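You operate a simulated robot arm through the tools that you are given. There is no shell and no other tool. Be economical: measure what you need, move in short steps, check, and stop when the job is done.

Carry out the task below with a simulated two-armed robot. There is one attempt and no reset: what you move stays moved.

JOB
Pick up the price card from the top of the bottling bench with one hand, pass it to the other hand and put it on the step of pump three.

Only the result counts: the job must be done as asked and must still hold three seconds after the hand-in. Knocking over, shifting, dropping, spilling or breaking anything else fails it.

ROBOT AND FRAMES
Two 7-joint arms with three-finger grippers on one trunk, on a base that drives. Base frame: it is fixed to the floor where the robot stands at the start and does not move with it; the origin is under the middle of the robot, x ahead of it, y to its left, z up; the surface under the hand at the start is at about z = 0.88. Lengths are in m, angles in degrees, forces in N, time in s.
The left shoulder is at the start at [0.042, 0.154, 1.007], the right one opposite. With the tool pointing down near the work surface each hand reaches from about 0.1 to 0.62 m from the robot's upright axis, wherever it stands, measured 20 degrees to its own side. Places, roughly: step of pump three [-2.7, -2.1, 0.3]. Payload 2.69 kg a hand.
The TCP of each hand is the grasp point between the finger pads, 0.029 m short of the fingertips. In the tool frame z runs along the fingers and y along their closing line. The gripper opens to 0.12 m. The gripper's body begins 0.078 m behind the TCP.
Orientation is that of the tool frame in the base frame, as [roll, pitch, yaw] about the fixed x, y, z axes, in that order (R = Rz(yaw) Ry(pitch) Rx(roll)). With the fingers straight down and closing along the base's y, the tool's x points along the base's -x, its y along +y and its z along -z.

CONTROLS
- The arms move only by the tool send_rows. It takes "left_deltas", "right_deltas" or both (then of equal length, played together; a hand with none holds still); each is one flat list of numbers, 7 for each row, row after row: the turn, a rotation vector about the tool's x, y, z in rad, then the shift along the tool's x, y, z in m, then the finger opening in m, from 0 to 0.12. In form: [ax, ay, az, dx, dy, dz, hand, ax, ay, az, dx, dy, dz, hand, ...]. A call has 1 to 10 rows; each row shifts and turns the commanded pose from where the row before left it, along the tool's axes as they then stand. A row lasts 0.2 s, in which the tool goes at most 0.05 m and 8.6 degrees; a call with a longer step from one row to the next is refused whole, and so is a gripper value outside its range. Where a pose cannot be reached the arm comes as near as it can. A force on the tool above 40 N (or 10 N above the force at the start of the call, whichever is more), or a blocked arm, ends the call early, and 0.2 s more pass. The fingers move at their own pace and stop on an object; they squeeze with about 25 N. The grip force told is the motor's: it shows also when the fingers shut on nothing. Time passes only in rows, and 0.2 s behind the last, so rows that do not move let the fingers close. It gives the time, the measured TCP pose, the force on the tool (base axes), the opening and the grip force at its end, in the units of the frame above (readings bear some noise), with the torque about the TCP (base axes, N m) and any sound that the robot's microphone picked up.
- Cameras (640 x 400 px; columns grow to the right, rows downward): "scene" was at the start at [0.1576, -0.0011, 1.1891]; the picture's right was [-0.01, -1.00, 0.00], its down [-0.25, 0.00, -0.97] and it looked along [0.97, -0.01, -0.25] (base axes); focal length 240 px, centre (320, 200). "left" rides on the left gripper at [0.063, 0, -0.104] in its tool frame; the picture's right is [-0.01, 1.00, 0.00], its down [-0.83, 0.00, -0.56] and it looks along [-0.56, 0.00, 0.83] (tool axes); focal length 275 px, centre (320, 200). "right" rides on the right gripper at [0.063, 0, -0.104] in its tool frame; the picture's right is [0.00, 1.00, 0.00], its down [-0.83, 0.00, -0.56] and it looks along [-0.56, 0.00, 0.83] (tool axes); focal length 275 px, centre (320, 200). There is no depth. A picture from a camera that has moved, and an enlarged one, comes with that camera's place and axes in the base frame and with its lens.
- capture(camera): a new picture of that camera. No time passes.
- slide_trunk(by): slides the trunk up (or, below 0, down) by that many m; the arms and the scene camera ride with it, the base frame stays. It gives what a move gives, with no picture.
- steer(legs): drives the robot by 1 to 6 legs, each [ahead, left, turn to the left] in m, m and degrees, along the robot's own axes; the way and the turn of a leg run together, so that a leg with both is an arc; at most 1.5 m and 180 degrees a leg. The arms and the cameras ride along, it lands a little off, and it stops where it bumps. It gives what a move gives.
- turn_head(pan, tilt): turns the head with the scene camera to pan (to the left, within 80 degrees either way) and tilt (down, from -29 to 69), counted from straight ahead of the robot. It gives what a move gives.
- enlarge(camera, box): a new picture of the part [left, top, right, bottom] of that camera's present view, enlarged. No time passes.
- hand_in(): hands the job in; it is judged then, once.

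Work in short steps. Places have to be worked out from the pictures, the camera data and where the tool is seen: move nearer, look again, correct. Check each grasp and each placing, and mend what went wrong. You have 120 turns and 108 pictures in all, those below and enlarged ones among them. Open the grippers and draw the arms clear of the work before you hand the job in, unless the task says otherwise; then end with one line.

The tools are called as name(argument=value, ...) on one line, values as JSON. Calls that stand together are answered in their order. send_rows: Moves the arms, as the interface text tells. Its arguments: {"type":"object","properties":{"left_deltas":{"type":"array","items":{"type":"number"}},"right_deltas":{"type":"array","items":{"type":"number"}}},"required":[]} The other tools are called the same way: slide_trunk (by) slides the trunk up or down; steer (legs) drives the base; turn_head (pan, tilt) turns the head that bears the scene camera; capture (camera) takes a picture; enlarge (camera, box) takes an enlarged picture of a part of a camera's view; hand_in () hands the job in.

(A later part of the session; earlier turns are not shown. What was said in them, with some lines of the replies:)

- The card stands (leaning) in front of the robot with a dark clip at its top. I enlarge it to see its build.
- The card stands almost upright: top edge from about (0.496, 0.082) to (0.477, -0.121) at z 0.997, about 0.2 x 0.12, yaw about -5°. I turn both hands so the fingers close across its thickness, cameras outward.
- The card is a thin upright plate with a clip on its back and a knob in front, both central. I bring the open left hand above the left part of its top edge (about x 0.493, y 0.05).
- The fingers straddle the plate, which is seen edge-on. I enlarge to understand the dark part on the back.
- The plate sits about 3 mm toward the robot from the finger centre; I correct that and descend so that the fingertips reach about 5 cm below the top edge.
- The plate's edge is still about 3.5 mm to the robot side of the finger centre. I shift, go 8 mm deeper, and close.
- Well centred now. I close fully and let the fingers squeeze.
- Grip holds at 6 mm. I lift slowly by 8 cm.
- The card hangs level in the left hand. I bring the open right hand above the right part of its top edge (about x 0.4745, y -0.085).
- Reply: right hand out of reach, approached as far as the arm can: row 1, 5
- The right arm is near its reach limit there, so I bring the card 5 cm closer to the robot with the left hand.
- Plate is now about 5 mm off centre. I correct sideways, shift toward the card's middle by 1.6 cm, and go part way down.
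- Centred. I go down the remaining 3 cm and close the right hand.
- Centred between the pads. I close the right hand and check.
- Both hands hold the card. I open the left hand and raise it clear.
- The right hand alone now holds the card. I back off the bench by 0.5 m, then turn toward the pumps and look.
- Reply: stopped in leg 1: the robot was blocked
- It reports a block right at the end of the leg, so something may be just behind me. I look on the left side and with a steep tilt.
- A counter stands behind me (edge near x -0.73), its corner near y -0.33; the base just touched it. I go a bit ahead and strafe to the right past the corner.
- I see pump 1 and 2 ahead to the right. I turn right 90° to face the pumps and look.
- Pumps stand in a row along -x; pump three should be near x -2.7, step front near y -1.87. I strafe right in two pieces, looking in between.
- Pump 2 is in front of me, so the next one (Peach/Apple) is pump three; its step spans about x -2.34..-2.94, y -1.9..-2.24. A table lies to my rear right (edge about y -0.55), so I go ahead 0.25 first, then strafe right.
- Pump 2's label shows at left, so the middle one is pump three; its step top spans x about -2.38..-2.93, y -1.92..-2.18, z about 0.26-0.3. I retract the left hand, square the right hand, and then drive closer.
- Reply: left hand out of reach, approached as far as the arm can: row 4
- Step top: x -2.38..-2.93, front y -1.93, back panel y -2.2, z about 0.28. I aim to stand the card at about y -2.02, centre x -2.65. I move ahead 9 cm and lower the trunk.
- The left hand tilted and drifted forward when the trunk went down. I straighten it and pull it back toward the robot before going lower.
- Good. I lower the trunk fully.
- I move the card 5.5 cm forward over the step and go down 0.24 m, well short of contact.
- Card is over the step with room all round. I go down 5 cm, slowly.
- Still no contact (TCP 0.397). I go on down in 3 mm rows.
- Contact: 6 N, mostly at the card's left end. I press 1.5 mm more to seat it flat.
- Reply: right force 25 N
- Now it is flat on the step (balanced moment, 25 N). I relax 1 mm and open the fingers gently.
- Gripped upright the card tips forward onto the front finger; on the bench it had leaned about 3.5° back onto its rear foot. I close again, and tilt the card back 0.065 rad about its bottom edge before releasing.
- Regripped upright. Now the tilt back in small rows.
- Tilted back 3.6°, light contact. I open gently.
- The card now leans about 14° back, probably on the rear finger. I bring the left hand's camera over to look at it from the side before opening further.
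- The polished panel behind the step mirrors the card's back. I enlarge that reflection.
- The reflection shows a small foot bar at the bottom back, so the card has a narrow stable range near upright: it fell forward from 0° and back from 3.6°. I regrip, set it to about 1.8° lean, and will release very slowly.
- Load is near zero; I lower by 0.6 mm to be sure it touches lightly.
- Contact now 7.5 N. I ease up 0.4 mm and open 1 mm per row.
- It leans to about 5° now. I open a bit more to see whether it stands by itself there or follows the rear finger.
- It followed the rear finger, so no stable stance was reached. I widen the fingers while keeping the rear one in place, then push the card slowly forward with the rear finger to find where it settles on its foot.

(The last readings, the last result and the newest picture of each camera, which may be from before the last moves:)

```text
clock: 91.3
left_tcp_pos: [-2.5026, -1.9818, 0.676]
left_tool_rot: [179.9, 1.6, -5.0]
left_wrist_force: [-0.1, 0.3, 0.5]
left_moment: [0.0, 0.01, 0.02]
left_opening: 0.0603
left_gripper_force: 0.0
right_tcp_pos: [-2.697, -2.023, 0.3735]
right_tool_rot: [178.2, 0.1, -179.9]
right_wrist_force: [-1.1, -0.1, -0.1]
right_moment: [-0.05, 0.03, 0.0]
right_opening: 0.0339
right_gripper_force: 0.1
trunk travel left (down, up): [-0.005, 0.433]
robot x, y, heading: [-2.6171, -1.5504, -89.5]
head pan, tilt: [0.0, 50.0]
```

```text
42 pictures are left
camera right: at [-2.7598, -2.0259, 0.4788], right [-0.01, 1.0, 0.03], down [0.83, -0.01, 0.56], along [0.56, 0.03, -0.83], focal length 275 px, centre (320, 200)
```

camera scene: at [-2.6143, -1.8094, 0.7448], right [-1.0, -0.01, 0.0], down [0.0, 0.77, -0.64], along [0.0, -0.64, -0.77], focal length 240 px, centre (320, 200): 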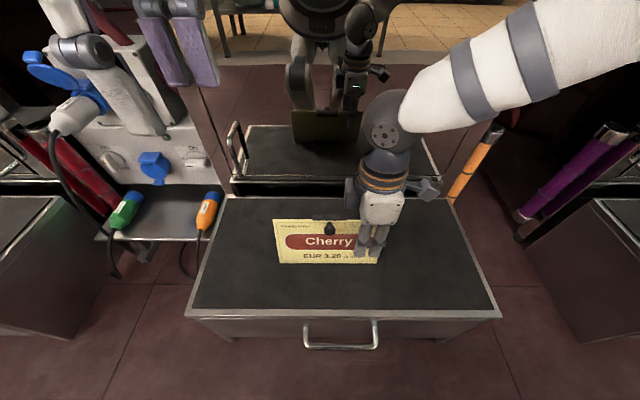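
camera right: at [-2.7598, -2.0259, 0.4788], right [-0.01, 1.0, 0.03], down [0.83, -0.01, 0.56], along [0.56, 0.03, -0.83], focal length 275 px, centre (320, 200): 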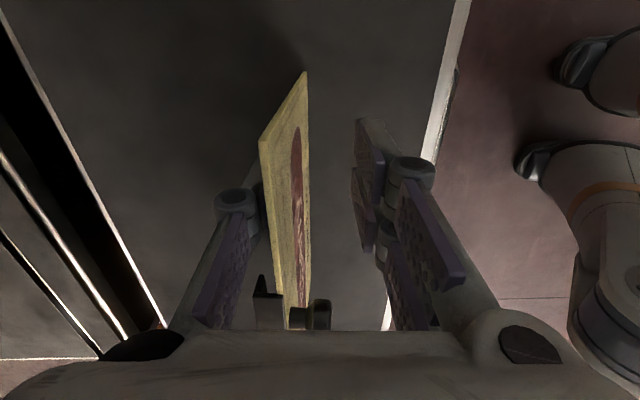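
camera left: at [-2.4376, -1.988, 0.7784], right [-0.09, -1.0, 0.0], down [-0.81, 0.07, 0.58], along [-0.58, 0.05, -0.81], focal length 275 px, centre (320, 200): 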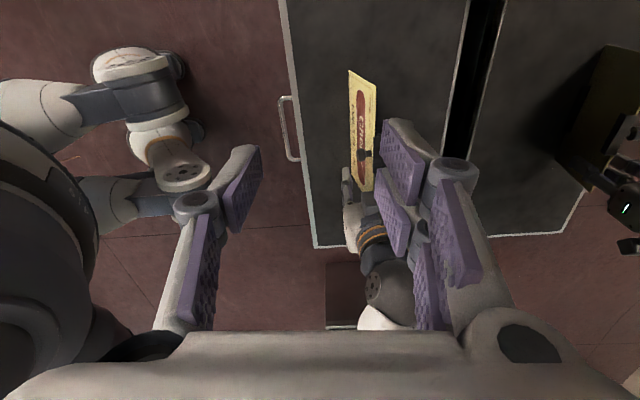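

send_rows(right_deltas=[0, 0, 0, 0, 0.001, 0, 0.034, 0, 0, 0, 0, 0.001, 0, 0.034, 0, 0, 0, 0, 0.001, 0, 0.034, 0, 0, 0, 0, 0, 0, 0.034, 0, 0, 0, 0, 0, 0, 0.034])

capture(camera="right")

```text
clock: 92.5
left_tcp_pos: [-2.5017, -1.9823, 0.6753]
left_tool_rot: [179.9, 1.6, -4.9]
left_wrist_force: [-1.1, 0.1, -0.4]
left_moment: [-0.01, -0.07, 0.0]
left_opening: 0.06
left_gripper_force: 0.1
right_tcp_pos: [-2.6955, -2.0199, 0.3747]
right_tool_rot: [178.2, 0.0, -180.0]
right_wrist_force: [0.5, 0.2, -0.6]
right_moment: [-0.02, -0.02, -0.02]
right_opening: 0.0337
right_gripper_force: 0.1
trunk travel left (down, up): [-0.005, 0.433]
robot x, y, heading: [-2.6167, -1.5457, -89.6]
head pan, tilt: [0.0, 50.0]
```

```text
41 pictures are left
camera right: at [-2.7596, -2.0231, 0.4791], right [-0.01, 1.0, 0.03], down [0.83, -0.01, 0.56], along [0.56, 0.03, -0.83], focal length 275 px, centre (320, 200)
```

right: 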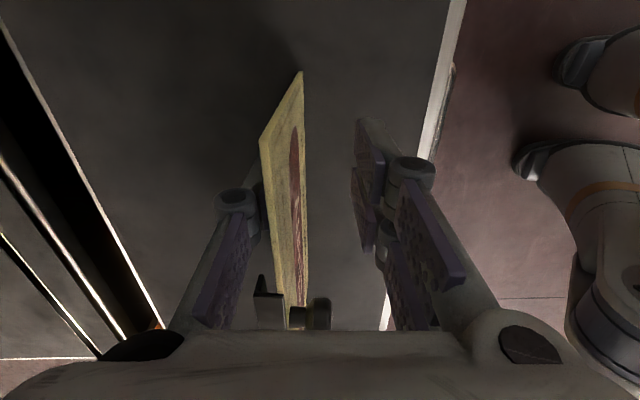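

send_rows(right_deltas=[0, 0, 0, 0, 0.001, 0, 0.034, 0, 0, 0, 0, 0.001, 0, 0.034, 0, 0, 0, 0, 0, 0, 0.034, 0, 0, 0, 0, 0, 0, 0.034])

capture(camera="right")

```text
clock: 93.5
left_tcp_pos: [-2.5029, -1.9825, 0.6768]
left_tool_rot: [180.0, 1.7, -4.9]
left_wrist_force: [-0.5, 0.4, 0.4]
left_moment: [0.0, 0.02, -0.01]
left_opening: 0.0602
left_gripper_force: 0.2
right_tcp_pos: [-2.6963, -2.0177, 0.3742]
right_tool_rot: [178.2, -0.1, -179.9]
right_wrist_force: [0.2, -0.3, 0.3]
right_moment: [0.01, 0.01, -0.01]
right_opening: 0.034
right_gripper_force: 0.1
trunk travel left (down, up): [-0.005, 0.433]
robot x, y, heading: [-2.6187, -1.5503, -89.5]
head pan, tilt: [0.0, 50.0]
```

```text
40 pictures are left
camera right: at [-2.7598, -2.0212, 0.4794], right [-0.01, 1.0, 0.03], down [0.83, -0.01, 0.56], along [0.56, 0.03, -0.83], focal length 275 px, centre (320, 200)
```

right: 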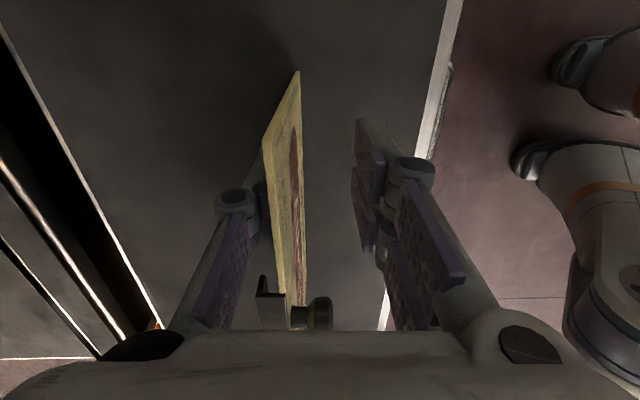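

send_rows(right_deltas=[0, 0, 0, 0, 0.001, 0, 0.034, 0, 0, 0, 0, 0.001, 0, 0.034, 0, 0, 0, 0, 0, 0, 0.034, 0, 0, 0, 0, 0, 0, 0.034])

capture(camera="right")

enlarge(camera="left", box=[300, 40, 460, 220])

```text
clock: 94.5
left_tcp_pos: [-2.5018, -1.982, 0.6766]
left_tool_rot: [-179.9, 1.6, -5.0]
left_wrist_force: [-0.8, 0.5, 0.5]
left_moment: [-0.02, -0.01, 0.03]
left_opening: 0.0602
left_gripper_force: 0.1
right_tcp_pos: [-2.6978, -2.0157, 0.375]
right_tool_rot: [178.1, 0.1, -179.9]
right_wrist_force: [-0.3, -0.4, 0.4]
right_moment: [0.02, 0.03, -0.02]
right_opening: 0.034
right_gripper_force: 0.1
trunk travel left (down, up): [-0.005, 0.433]
robot x, y, heading: [-2.6133, -1.5518, -89.7]
head pan, tilt: [0.0, 50.0]
```

```text
39 pictures are left
camera right: at [-2.7594, -2.0191, 0.4793], right [-0.01, 1.0, 0.03], down [0.83, -0.01, 0.56], along [0.56, 0.03, -0.83], focal length 275 px, centre (320, 200)
```

right: 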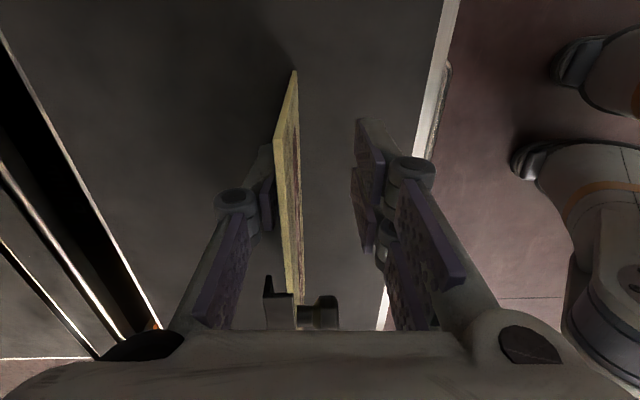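

```text
2.22 times, centred on (380, 130) of left
camera zoom: at [-2.4376, -1.9875, 0.7785], right [-0.09, -1.0, 0.0], down [-0.81, 0.07, 0.58], along [-0.58, 0.05, -0.81], focal length 612 px, centre (187, 356)
```

zoom: 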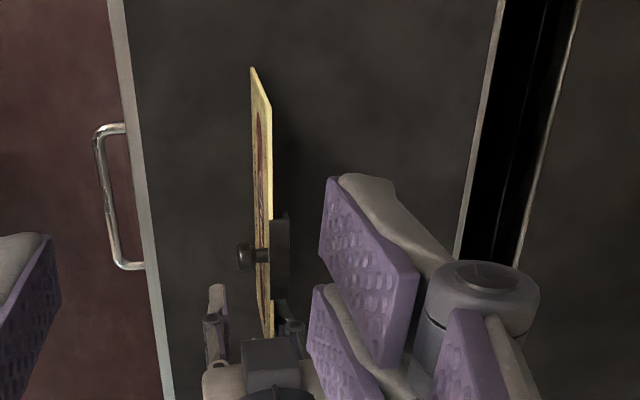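

The card left the rear finger and seems to stand on its own between both. I wait a second and check that it holds.

send_rows(right_deltas=[0, 0, 0, 0, 0, 0, 0.034, 0, 0, 0, 0, 0, 0, 0.034, 0, 0, 0, 0, 0, 0, 0.034, 0, 0, 0, 0, 0, 0, 0.034, 0, 0, 0, 0, 0, 0, 0.034])

capture(camera="right")

enlarge(camera="scene", box=[220, 180, 460, 330])

```text
clock: 95.7
left_tcp_pos: [-2.5021, -1.9822, 0.6766]
left_tool_rot: [-179.9, 1.6, -5.0]
left_wrist_force: [1.1, -0.9, 0.3]
left_moment: [0.0, 0.03, 0.03]
left_opening: 0.0601
left_gripper_force: 0.0
right_tcp_pos: [-2.6975, -2.0162, 0.373]
right_tool_rot: [178.1, 0.0, -179.9]
right_wrist_force: [-0.6, 0.8, 0.4]
right_moment: [0.01, 0.01, 0.02]
right_opening: 0.0341
right_gripper_force: 0.1
trunk travel left (down, up): [-0.005, 0.433]
robot x, y, heading: [-2.6151, -1.5464, -89.6]
head pan, tilt: [0.0, 50.0]
```

```text
37 pictures are left
camera right: at [-2.7594, -2.0191, 0.4793], right [-0.01, 1.0, 0.03], down [0.83, -0.01, 0.56], along [0.56, 0.03, -0.83], focal length 275 px, centre (320, 200)
```

right: 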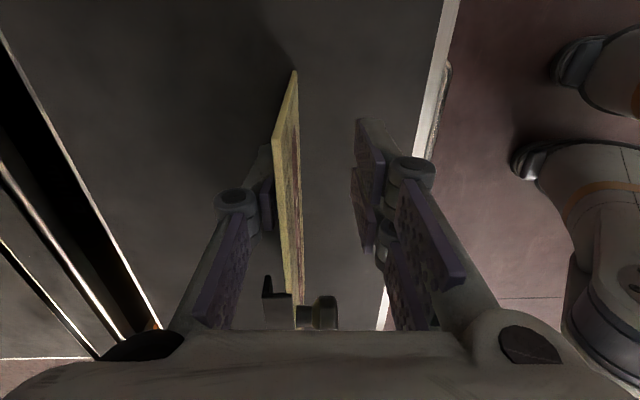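

```text
2.67 times, centred on (340, 255) of scene
camera zoom: at [-2.6144, -1.8094, 0.7448], right [-1.0, -0.01, 0.0], down [0.0, 0.77, -0.64], along [0.0, -0.64, -0.77], focal length 641 px, centre (267, 53)
```

zoom: 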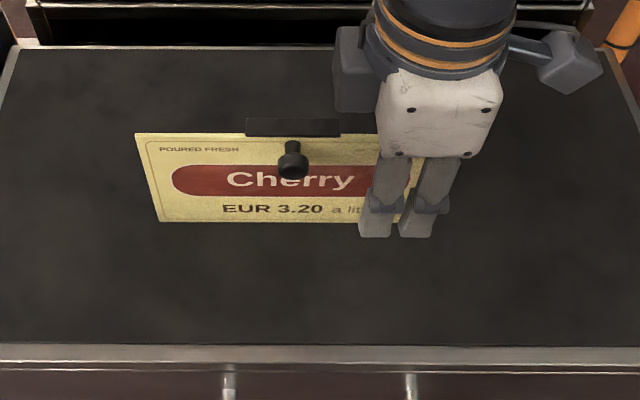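

The top edge moved by a couple of pixels (275 to 272), so it may be rocking or creeping. I wait more before touching anything.

send_rows(right_deltas=[0, 0, 0, 0, 0, 0, 0.034, 0, 0, 0, 0, 0, 0, 0.034, 0, 0, 0, 0, 0, 0, 0.034, 0, 0, 0, 0, 0, 0, 0.034, 0, 0, 0, 0, 0, 0, 0.034, 0, 0, 0, 0, 0, 0, 0.034, 0, 0, 0, 0, 0, 0, 0.034, 0, 0, 0, 0, 0, 0, 0.034])

capture(camera="right")

```text
clock: 97.5
left_tcp_pos: [-2.5023, -1.9821, 0.6772]
left_tool_rot: [180.0, 1.6, -4.9]
left_wrist_force: [0.4, 0.2, 0.5]
left_moment: [0.0, 0.01, 0.04]
left_opening: 0.0602
left_gripper_force: 0.0
right_tcp_pos: [-2.6968, -2.0162, 0.3744]
right_tool_rot: [178.1, 0.0, -179.9]
right_wrist_force: [0.2, -0.6, -0.3]
right_moment: [0.02, 0.01, -0.02]
right_opening: 0.0336
right_gripper_force: 0.0
trunk travel left (down, up): [-0.005, 0.433]
robot x, y, heading: [-2.6166, -1.5494, -89.9]
head pan, tilt: [0.0, 50.0]
```

```text
35 pictures are left
camera right: at [-2.7594, -2.0191, 0.4793], right [-0.01, 1.0, 0.03], down [0.83, -0.01, 0.56], along [0.56, 0.03, -0.83], focal length 275 px, centre (320, 200)
```

right: 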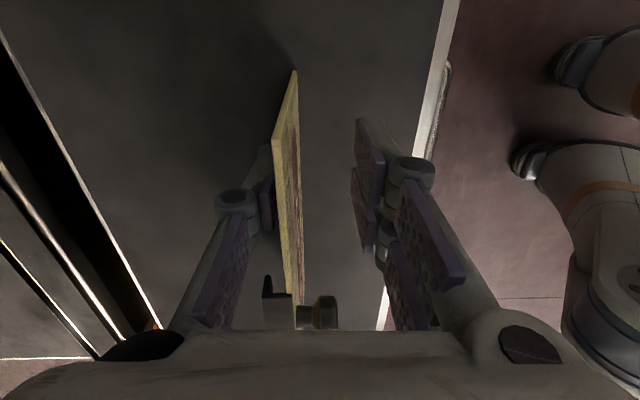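

Steady for 1.8 s. I open the fingers to 0.06 to see that the rear one is not supporting it.

send_rows(right_deltas=[0, 0, 0, 0, 0, 0, 0.038, 0, 0, 0, 0, 0, 0, 0.044, 0, 0, 0, 0, 0, 0, 0.05, 0, 0, 0, 0, 0, 0, 0.05, 0, 0, 0, 0, 0, 0, 0.05, 0, 0, 0, 0, 0, 0, 0.05])

capture(camera="right")

```text
clock: 98.9
left_tcp_pos: [-2.5026, -1.9823, 0.6757]
left_tool_rot: [180.0, 1.6, -4.9]
left_wrist_force: [-0.3, 0.0, -1.2]
left_moment: [-0.01, 0.01, 0.05]
left_opening: 0.0603
left_gripper_force: 0.1
right_tcp_pos: [-2.6963, -2.0158, 0.374]
right_tool_rot: [178.3, -0.1, -179.8]
right_wrist_force: [-0.9, 0.1, 0.4]
right_moment: [0.0, -0.02, 0.03]
right_opening: 0.0499
right_gripper_force: 0.1
trunk travel left (down, up): [-0.005, 0.433]
robot x, y, heading: [-2.6155, -1.5486, -89.5]
head pan, tilt: [0.0, 50.0]
```

```text
34 pictures are left
camera right: at [-2.7594, -2.0191, 0.4793], right [-0.01, 1.0, 0.03], down [0.83, -0.01, 0.56], along [0.56, 0.03, -0.83], focal length 275 px, centre (320, 200)
```

right: 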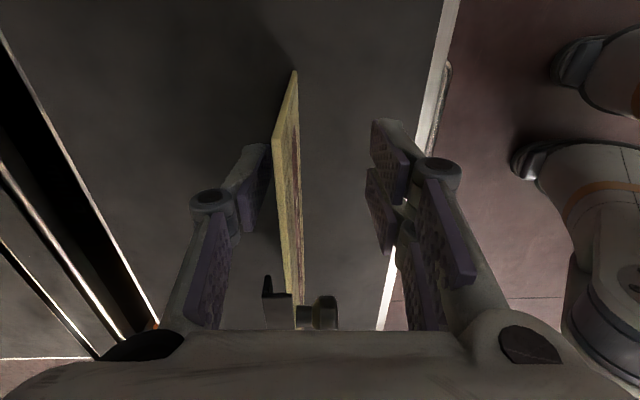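

It stands freely. I centre the open hand a little and lift it straight up.

send_rows(right_deltas=[0, 0, 0, 0, -0.005, 0, 0.05, 0, 0, 0, 0, 0, -0.01, 0.05, 0, 0, 0, 0, 0, -0.015, 0.05, 0, 0, 0, 0, 0, -0.02, 0.05, 0, 0, 0, 0, 0, -0.025, 0.05, 0, 0, 0, 0, 0, -0.03, 0.05, 0, 0, 0, 0, 0, -0.03, 0.05, 0, 0, 0, 0, 0, -0.03, 0.05])

capture(camera="scene")

capture(camera="right")

```text
clock: 100.7
left_tcp_pos: [-2.5013, -1.9819, 0.6768]
left_tool_rot: [180.0, 1.6, -4.9]
left_wrist_force: [-0.1, 0.3, 0.2]
left_moment: [0.01, 0.02, -0.02]
left_opening: 0.0603
left_gripper_force: 0.1
right_tcp_pos: [-2.6976, -2.0251, 0.5336]
right_tool_rot: [178.2, 0.0, -179.9]
right_wrist_force: [0.2, 0.3, 0.1]
right_moment: [0.02, -0.02, 0.03]
right_opening: 0.0498
right_gripper_force: 0.0
trunk travel left (down, up): [-0.005, 0.433]
robot x, y, heading: [-2.6153, -1.5502, -89.8]
head pan, tilt: [0.0, 50.0]
```

```text
33 pictures are left
camera scene: at [-2.6144, -1.8094, 0.7448], right [-1.0, -0.01, 0.0], down [0.0, 0.77, -0.64], along [0.0, -0.64, -0.77], focal length 240 px, centre (320, 200)
```

scene: 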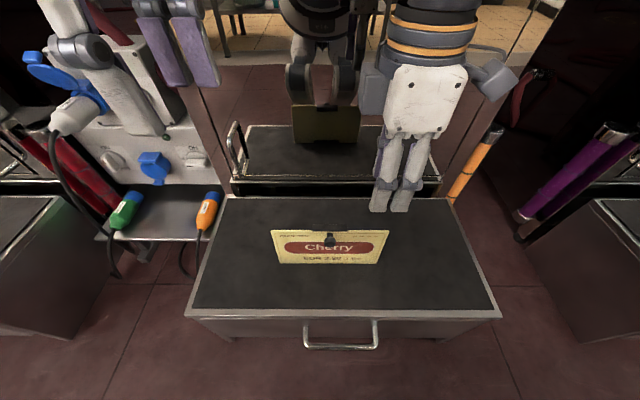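

```text
32 pictures are left
camera right: at [-2.7603, -2.029, 0.6388], right [-0.01, 1.0, 0.03], down [0.83, -0.01, 0.56], along [0.56, 0.03, -0.83], focal length 275 px, centre (320, 200)
```

right: 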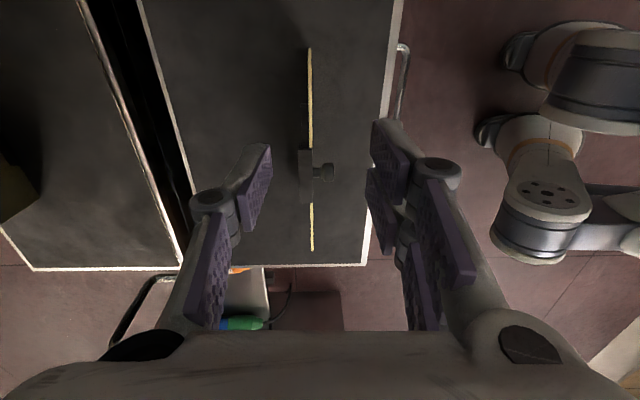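

The card stands upright on the step with the hand clear. I raise the right hand and draw both hands back toward the robot.

send_rows(right_deltas=[0, 0, 0, 0, 0, -0.04, 0.05, 0, 0, 0, 0, 0, -0.04, 0.05, 0, 0, 0, 0, 0, -0.04, 0.05, 0, 0, 0, 0, 0.035, 0, 0.05, 0, 0, 0, 0, 0.035, 0, 0.05, 0, 0, 0, 0, 0.035, 0, 0.05, 0, 0, 0, 0, 0.03, 0, 0.05], left_deltas=[0, 0, 0, 0, 0, 0, 0.06, 0, 0, 0, 0, 0, 0, 0.06, 0, 0, 0, 0, 0, 0, 0.06, 0, 0, 0, 0.012, -0.038, 0, 0.06, 0, 0, 0, 0.012, -0.038, 0, 0.06, 0, 0, 0, 0.012, -0.038, 0, 0.06, 0, 0, 0, 0.012, -0.03, 0, 0.06])

capture(camera="scene")

```text
clock: 102.2
left_tcp_pos: [-2.447, -1.8523, 0.6747]
left_tool_rot: [-179.9, 1.7, -4.8]
left_wrist_force: [-0.4, 0.1, 0.5]
left_moment: [0.02, -0.02, -0.03]
left_opening: 0.0602
left_gripper_force: 0.0
right_tcp_pos: [-2.691, -1.9401, 0.6818]
right_tool_rot: [173.5, 6.3, 170.2]
right_wrist_force: [1.1, 0.7, 0.1]
right_moment: [0.01, -0.03, 0.02]
right_opening: 0.0502
right_gripper_force: 0.1
trunk travel left (down, up): [-0.005, 0.433]
robot x, y, heading: [-2.6182, -1.5478, -89.9]
head pan, tilt: [0.0, 50.0]
stopped in row 7 (right hand): the arm was blocked; the commanded pose is now the measured one
```

```text
31 pictures are left
camera scene: at [-2.6225, -1.8153, 0.7545], right [-1.0, 0.09, 0.0], down [0.06, 0.68, -0.73], along [-0.07, -0.73, -0.68], focal length 240 px, centre (320, 200)
```

scene: 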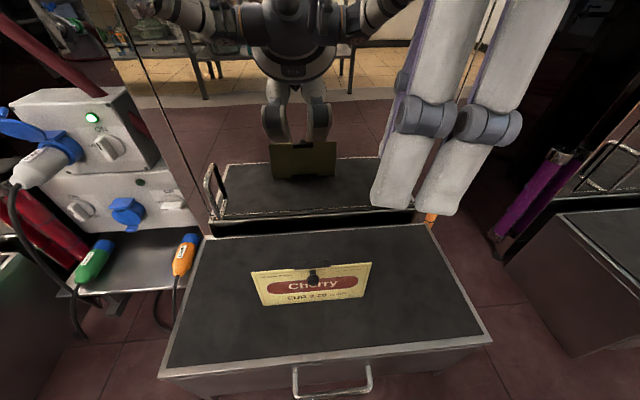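

The right gripper touched my own head, not the work; the card still stands. I move that hand 4 cm off the head, then back the robot away slowly.

send_rows(right_deltas=[0, 0, 0, 0, -0.02, 0, 0.05, 0, 0, 0, 0, -0.025, 0, 0.05, 0, 0, 0, 0, 0, 0, 0.05])

steer(legs=[[-0.3, 0, 0]])

turn_head(pan=0, tilt=35)

capture(camera="scene")

```text
clock: 103.0
left_tcp_pos: [-2.4465, -1.8513, 0.6752]
left_tool_rot: [180.0, 1.7, -4.8]
left_wrist_force: [0.0, 0.3, -0.3]
left_moment: [0.0, -0.02, -0.01]
left_opening: 0.0602
left_gripper_force: 0.1
right_tcp_pos: [-2.697, -1.9838, 0.6799]
right_tool_rot: [173.9, 6.6, 170.6]
right_wrist_force: [0.0, -0.3, 0.0]
right_moment: [0.0, -0.01, 0.01]
right_opening: 0.0499
right_gripper_force: 0.0
trunk travel left (down, up): [-0.005, 0.433]
robot x, y, heading: [-2.6161, -1.5481, -89.5]
head pan, tilt: [0.0, 50.0]
```

```text
clock: 105.1
left_tcp_pos: [-2.4474, -1.5527, 0.6749]
left_tool_rot: [-180.0, 1.7, -4.6]
left_wrist_force: [0.3, 0.3, 0.3]
left_moment: [-0.01, 0.01, 0.0]
left_opening: 0.0598
left_gripper_force: 0.0
right_tcp_pos: [-2.6989, -1.6863, 0.6793]
right_tool_rot: [174.0, 6.6, 170.8]
right_wrist_force: [0.3, 0.5, 0.3]
right_moment: [-0.01, 0.05, 0.0]
right_opening: 0.0498
right_gripper_force: 0.1
trunk travel left (down, up): [-0.005, 0.433]
robot x, y, heading: [-2.6208, -1.2495, -89.5]
head pan, tilt: [0.0, 50.0]
```

```text
clock: 105.9
left_tcp_pos: [-2.4485, -1.5524, 0.6761]
left_tool_rot: [179.9, 1.7, -4.7]
left_wrist_force: [0.5, 0.4, 0.2]
left_moment: [0.02, 0.0, 0.0]
left_opening: 0.06
left_gripper_force: 0.0
right_tcp_pos: [-2.699, -1.6861, 0.6794]
right_tool_rot: [174.0, 6.7, 170.7]
right_wrist_force: [1.4, -0.2, -0.9]
right_moment: [0.0, -0.01, 0.02]
right_opening: 0.0497
right_gripper_force: 0.0
trunk travel left (down, up): [-0.005, 0.433]
robot x, y, heading: [-2.6161, -1.2516, -89.7]
head pan, tilt: [0.0, 35.0]
```

```text
30 pictures are left
camera scene: at [-2.6157, -1.523, 0.7665], right [-1.0, -0.01, 0.0], down [0.0, 0.57, -0.82], along [0.01, -0.82, -0.57], focal length 240 px, centre (320, 200)
```

scene: 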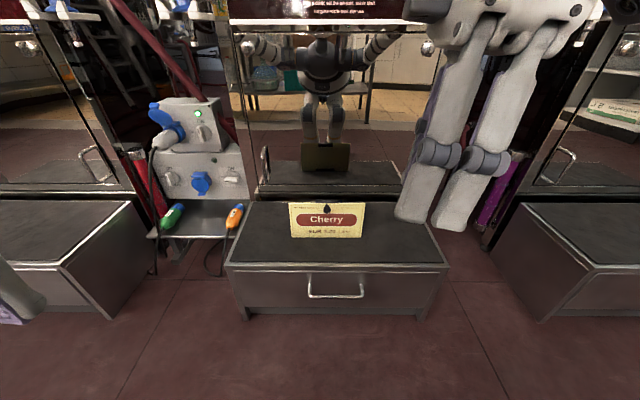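

The card stands steadily on the step. I check the pump's number label.

turn_head(pan=0, tilt=-20)

capture(camera="scene")

```text
clock: 107.1
left_tcp_pos: [-2.4478, -1.554, 0.6751]
left_tool_rot: [-179.9, 1.7, -4.7]
left_wrist_force: [0.9, 0.5, -0.1]
left_moment: [-0.02, -0.02, 0.03]
left_opening: 0.0599
left_gripper_force: 0.1
right_tcp_pos: [-2.6978, -1.6851, 0.6794]
right_tool_rot: [174.0, 6.6, 170.6]
right_wrist_force: [-0.2, -0.5, 0.2]
right_moment: [-0.05, 0.01, 0.02]
right_opening: 0.0501
right_gripper_force: 0.1
trunk travel left (down, up): [-0.005, 0.433]
robot x, y, heading: [-2.6164, -1.2465, -89.3]
head pan, tilt: [0.0, -20.0]
```

```text
29 pictures are left
camera scene: at [-2.6158, -1.511, 0.8519], right [-1.0, -0.01, 0.0], down [0.0, -0.34, -0.94], along [0.01, -0.94, 0.34], focal length 240 px, centre (320, 200)
```

scene: 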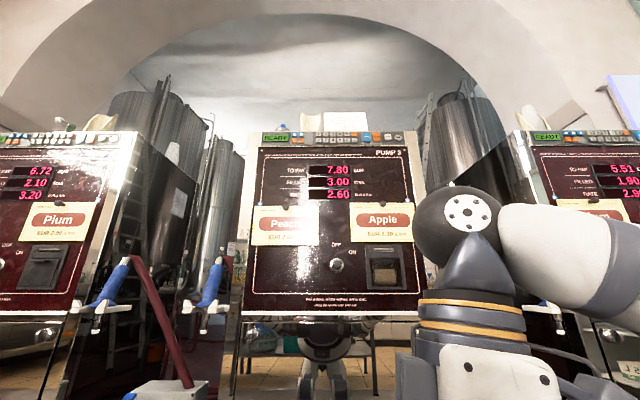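

The label reads PUMP 3, the card stands on its step, and both hands are open and clear. I hand in.

hand_in()

```text
The job is handed in.
```

I picked the price card up from the bottling bench with the left hand, passed it to the right hand and put it on the step of pump three. When I last looked, just before handing in, it was standing upright on its own.
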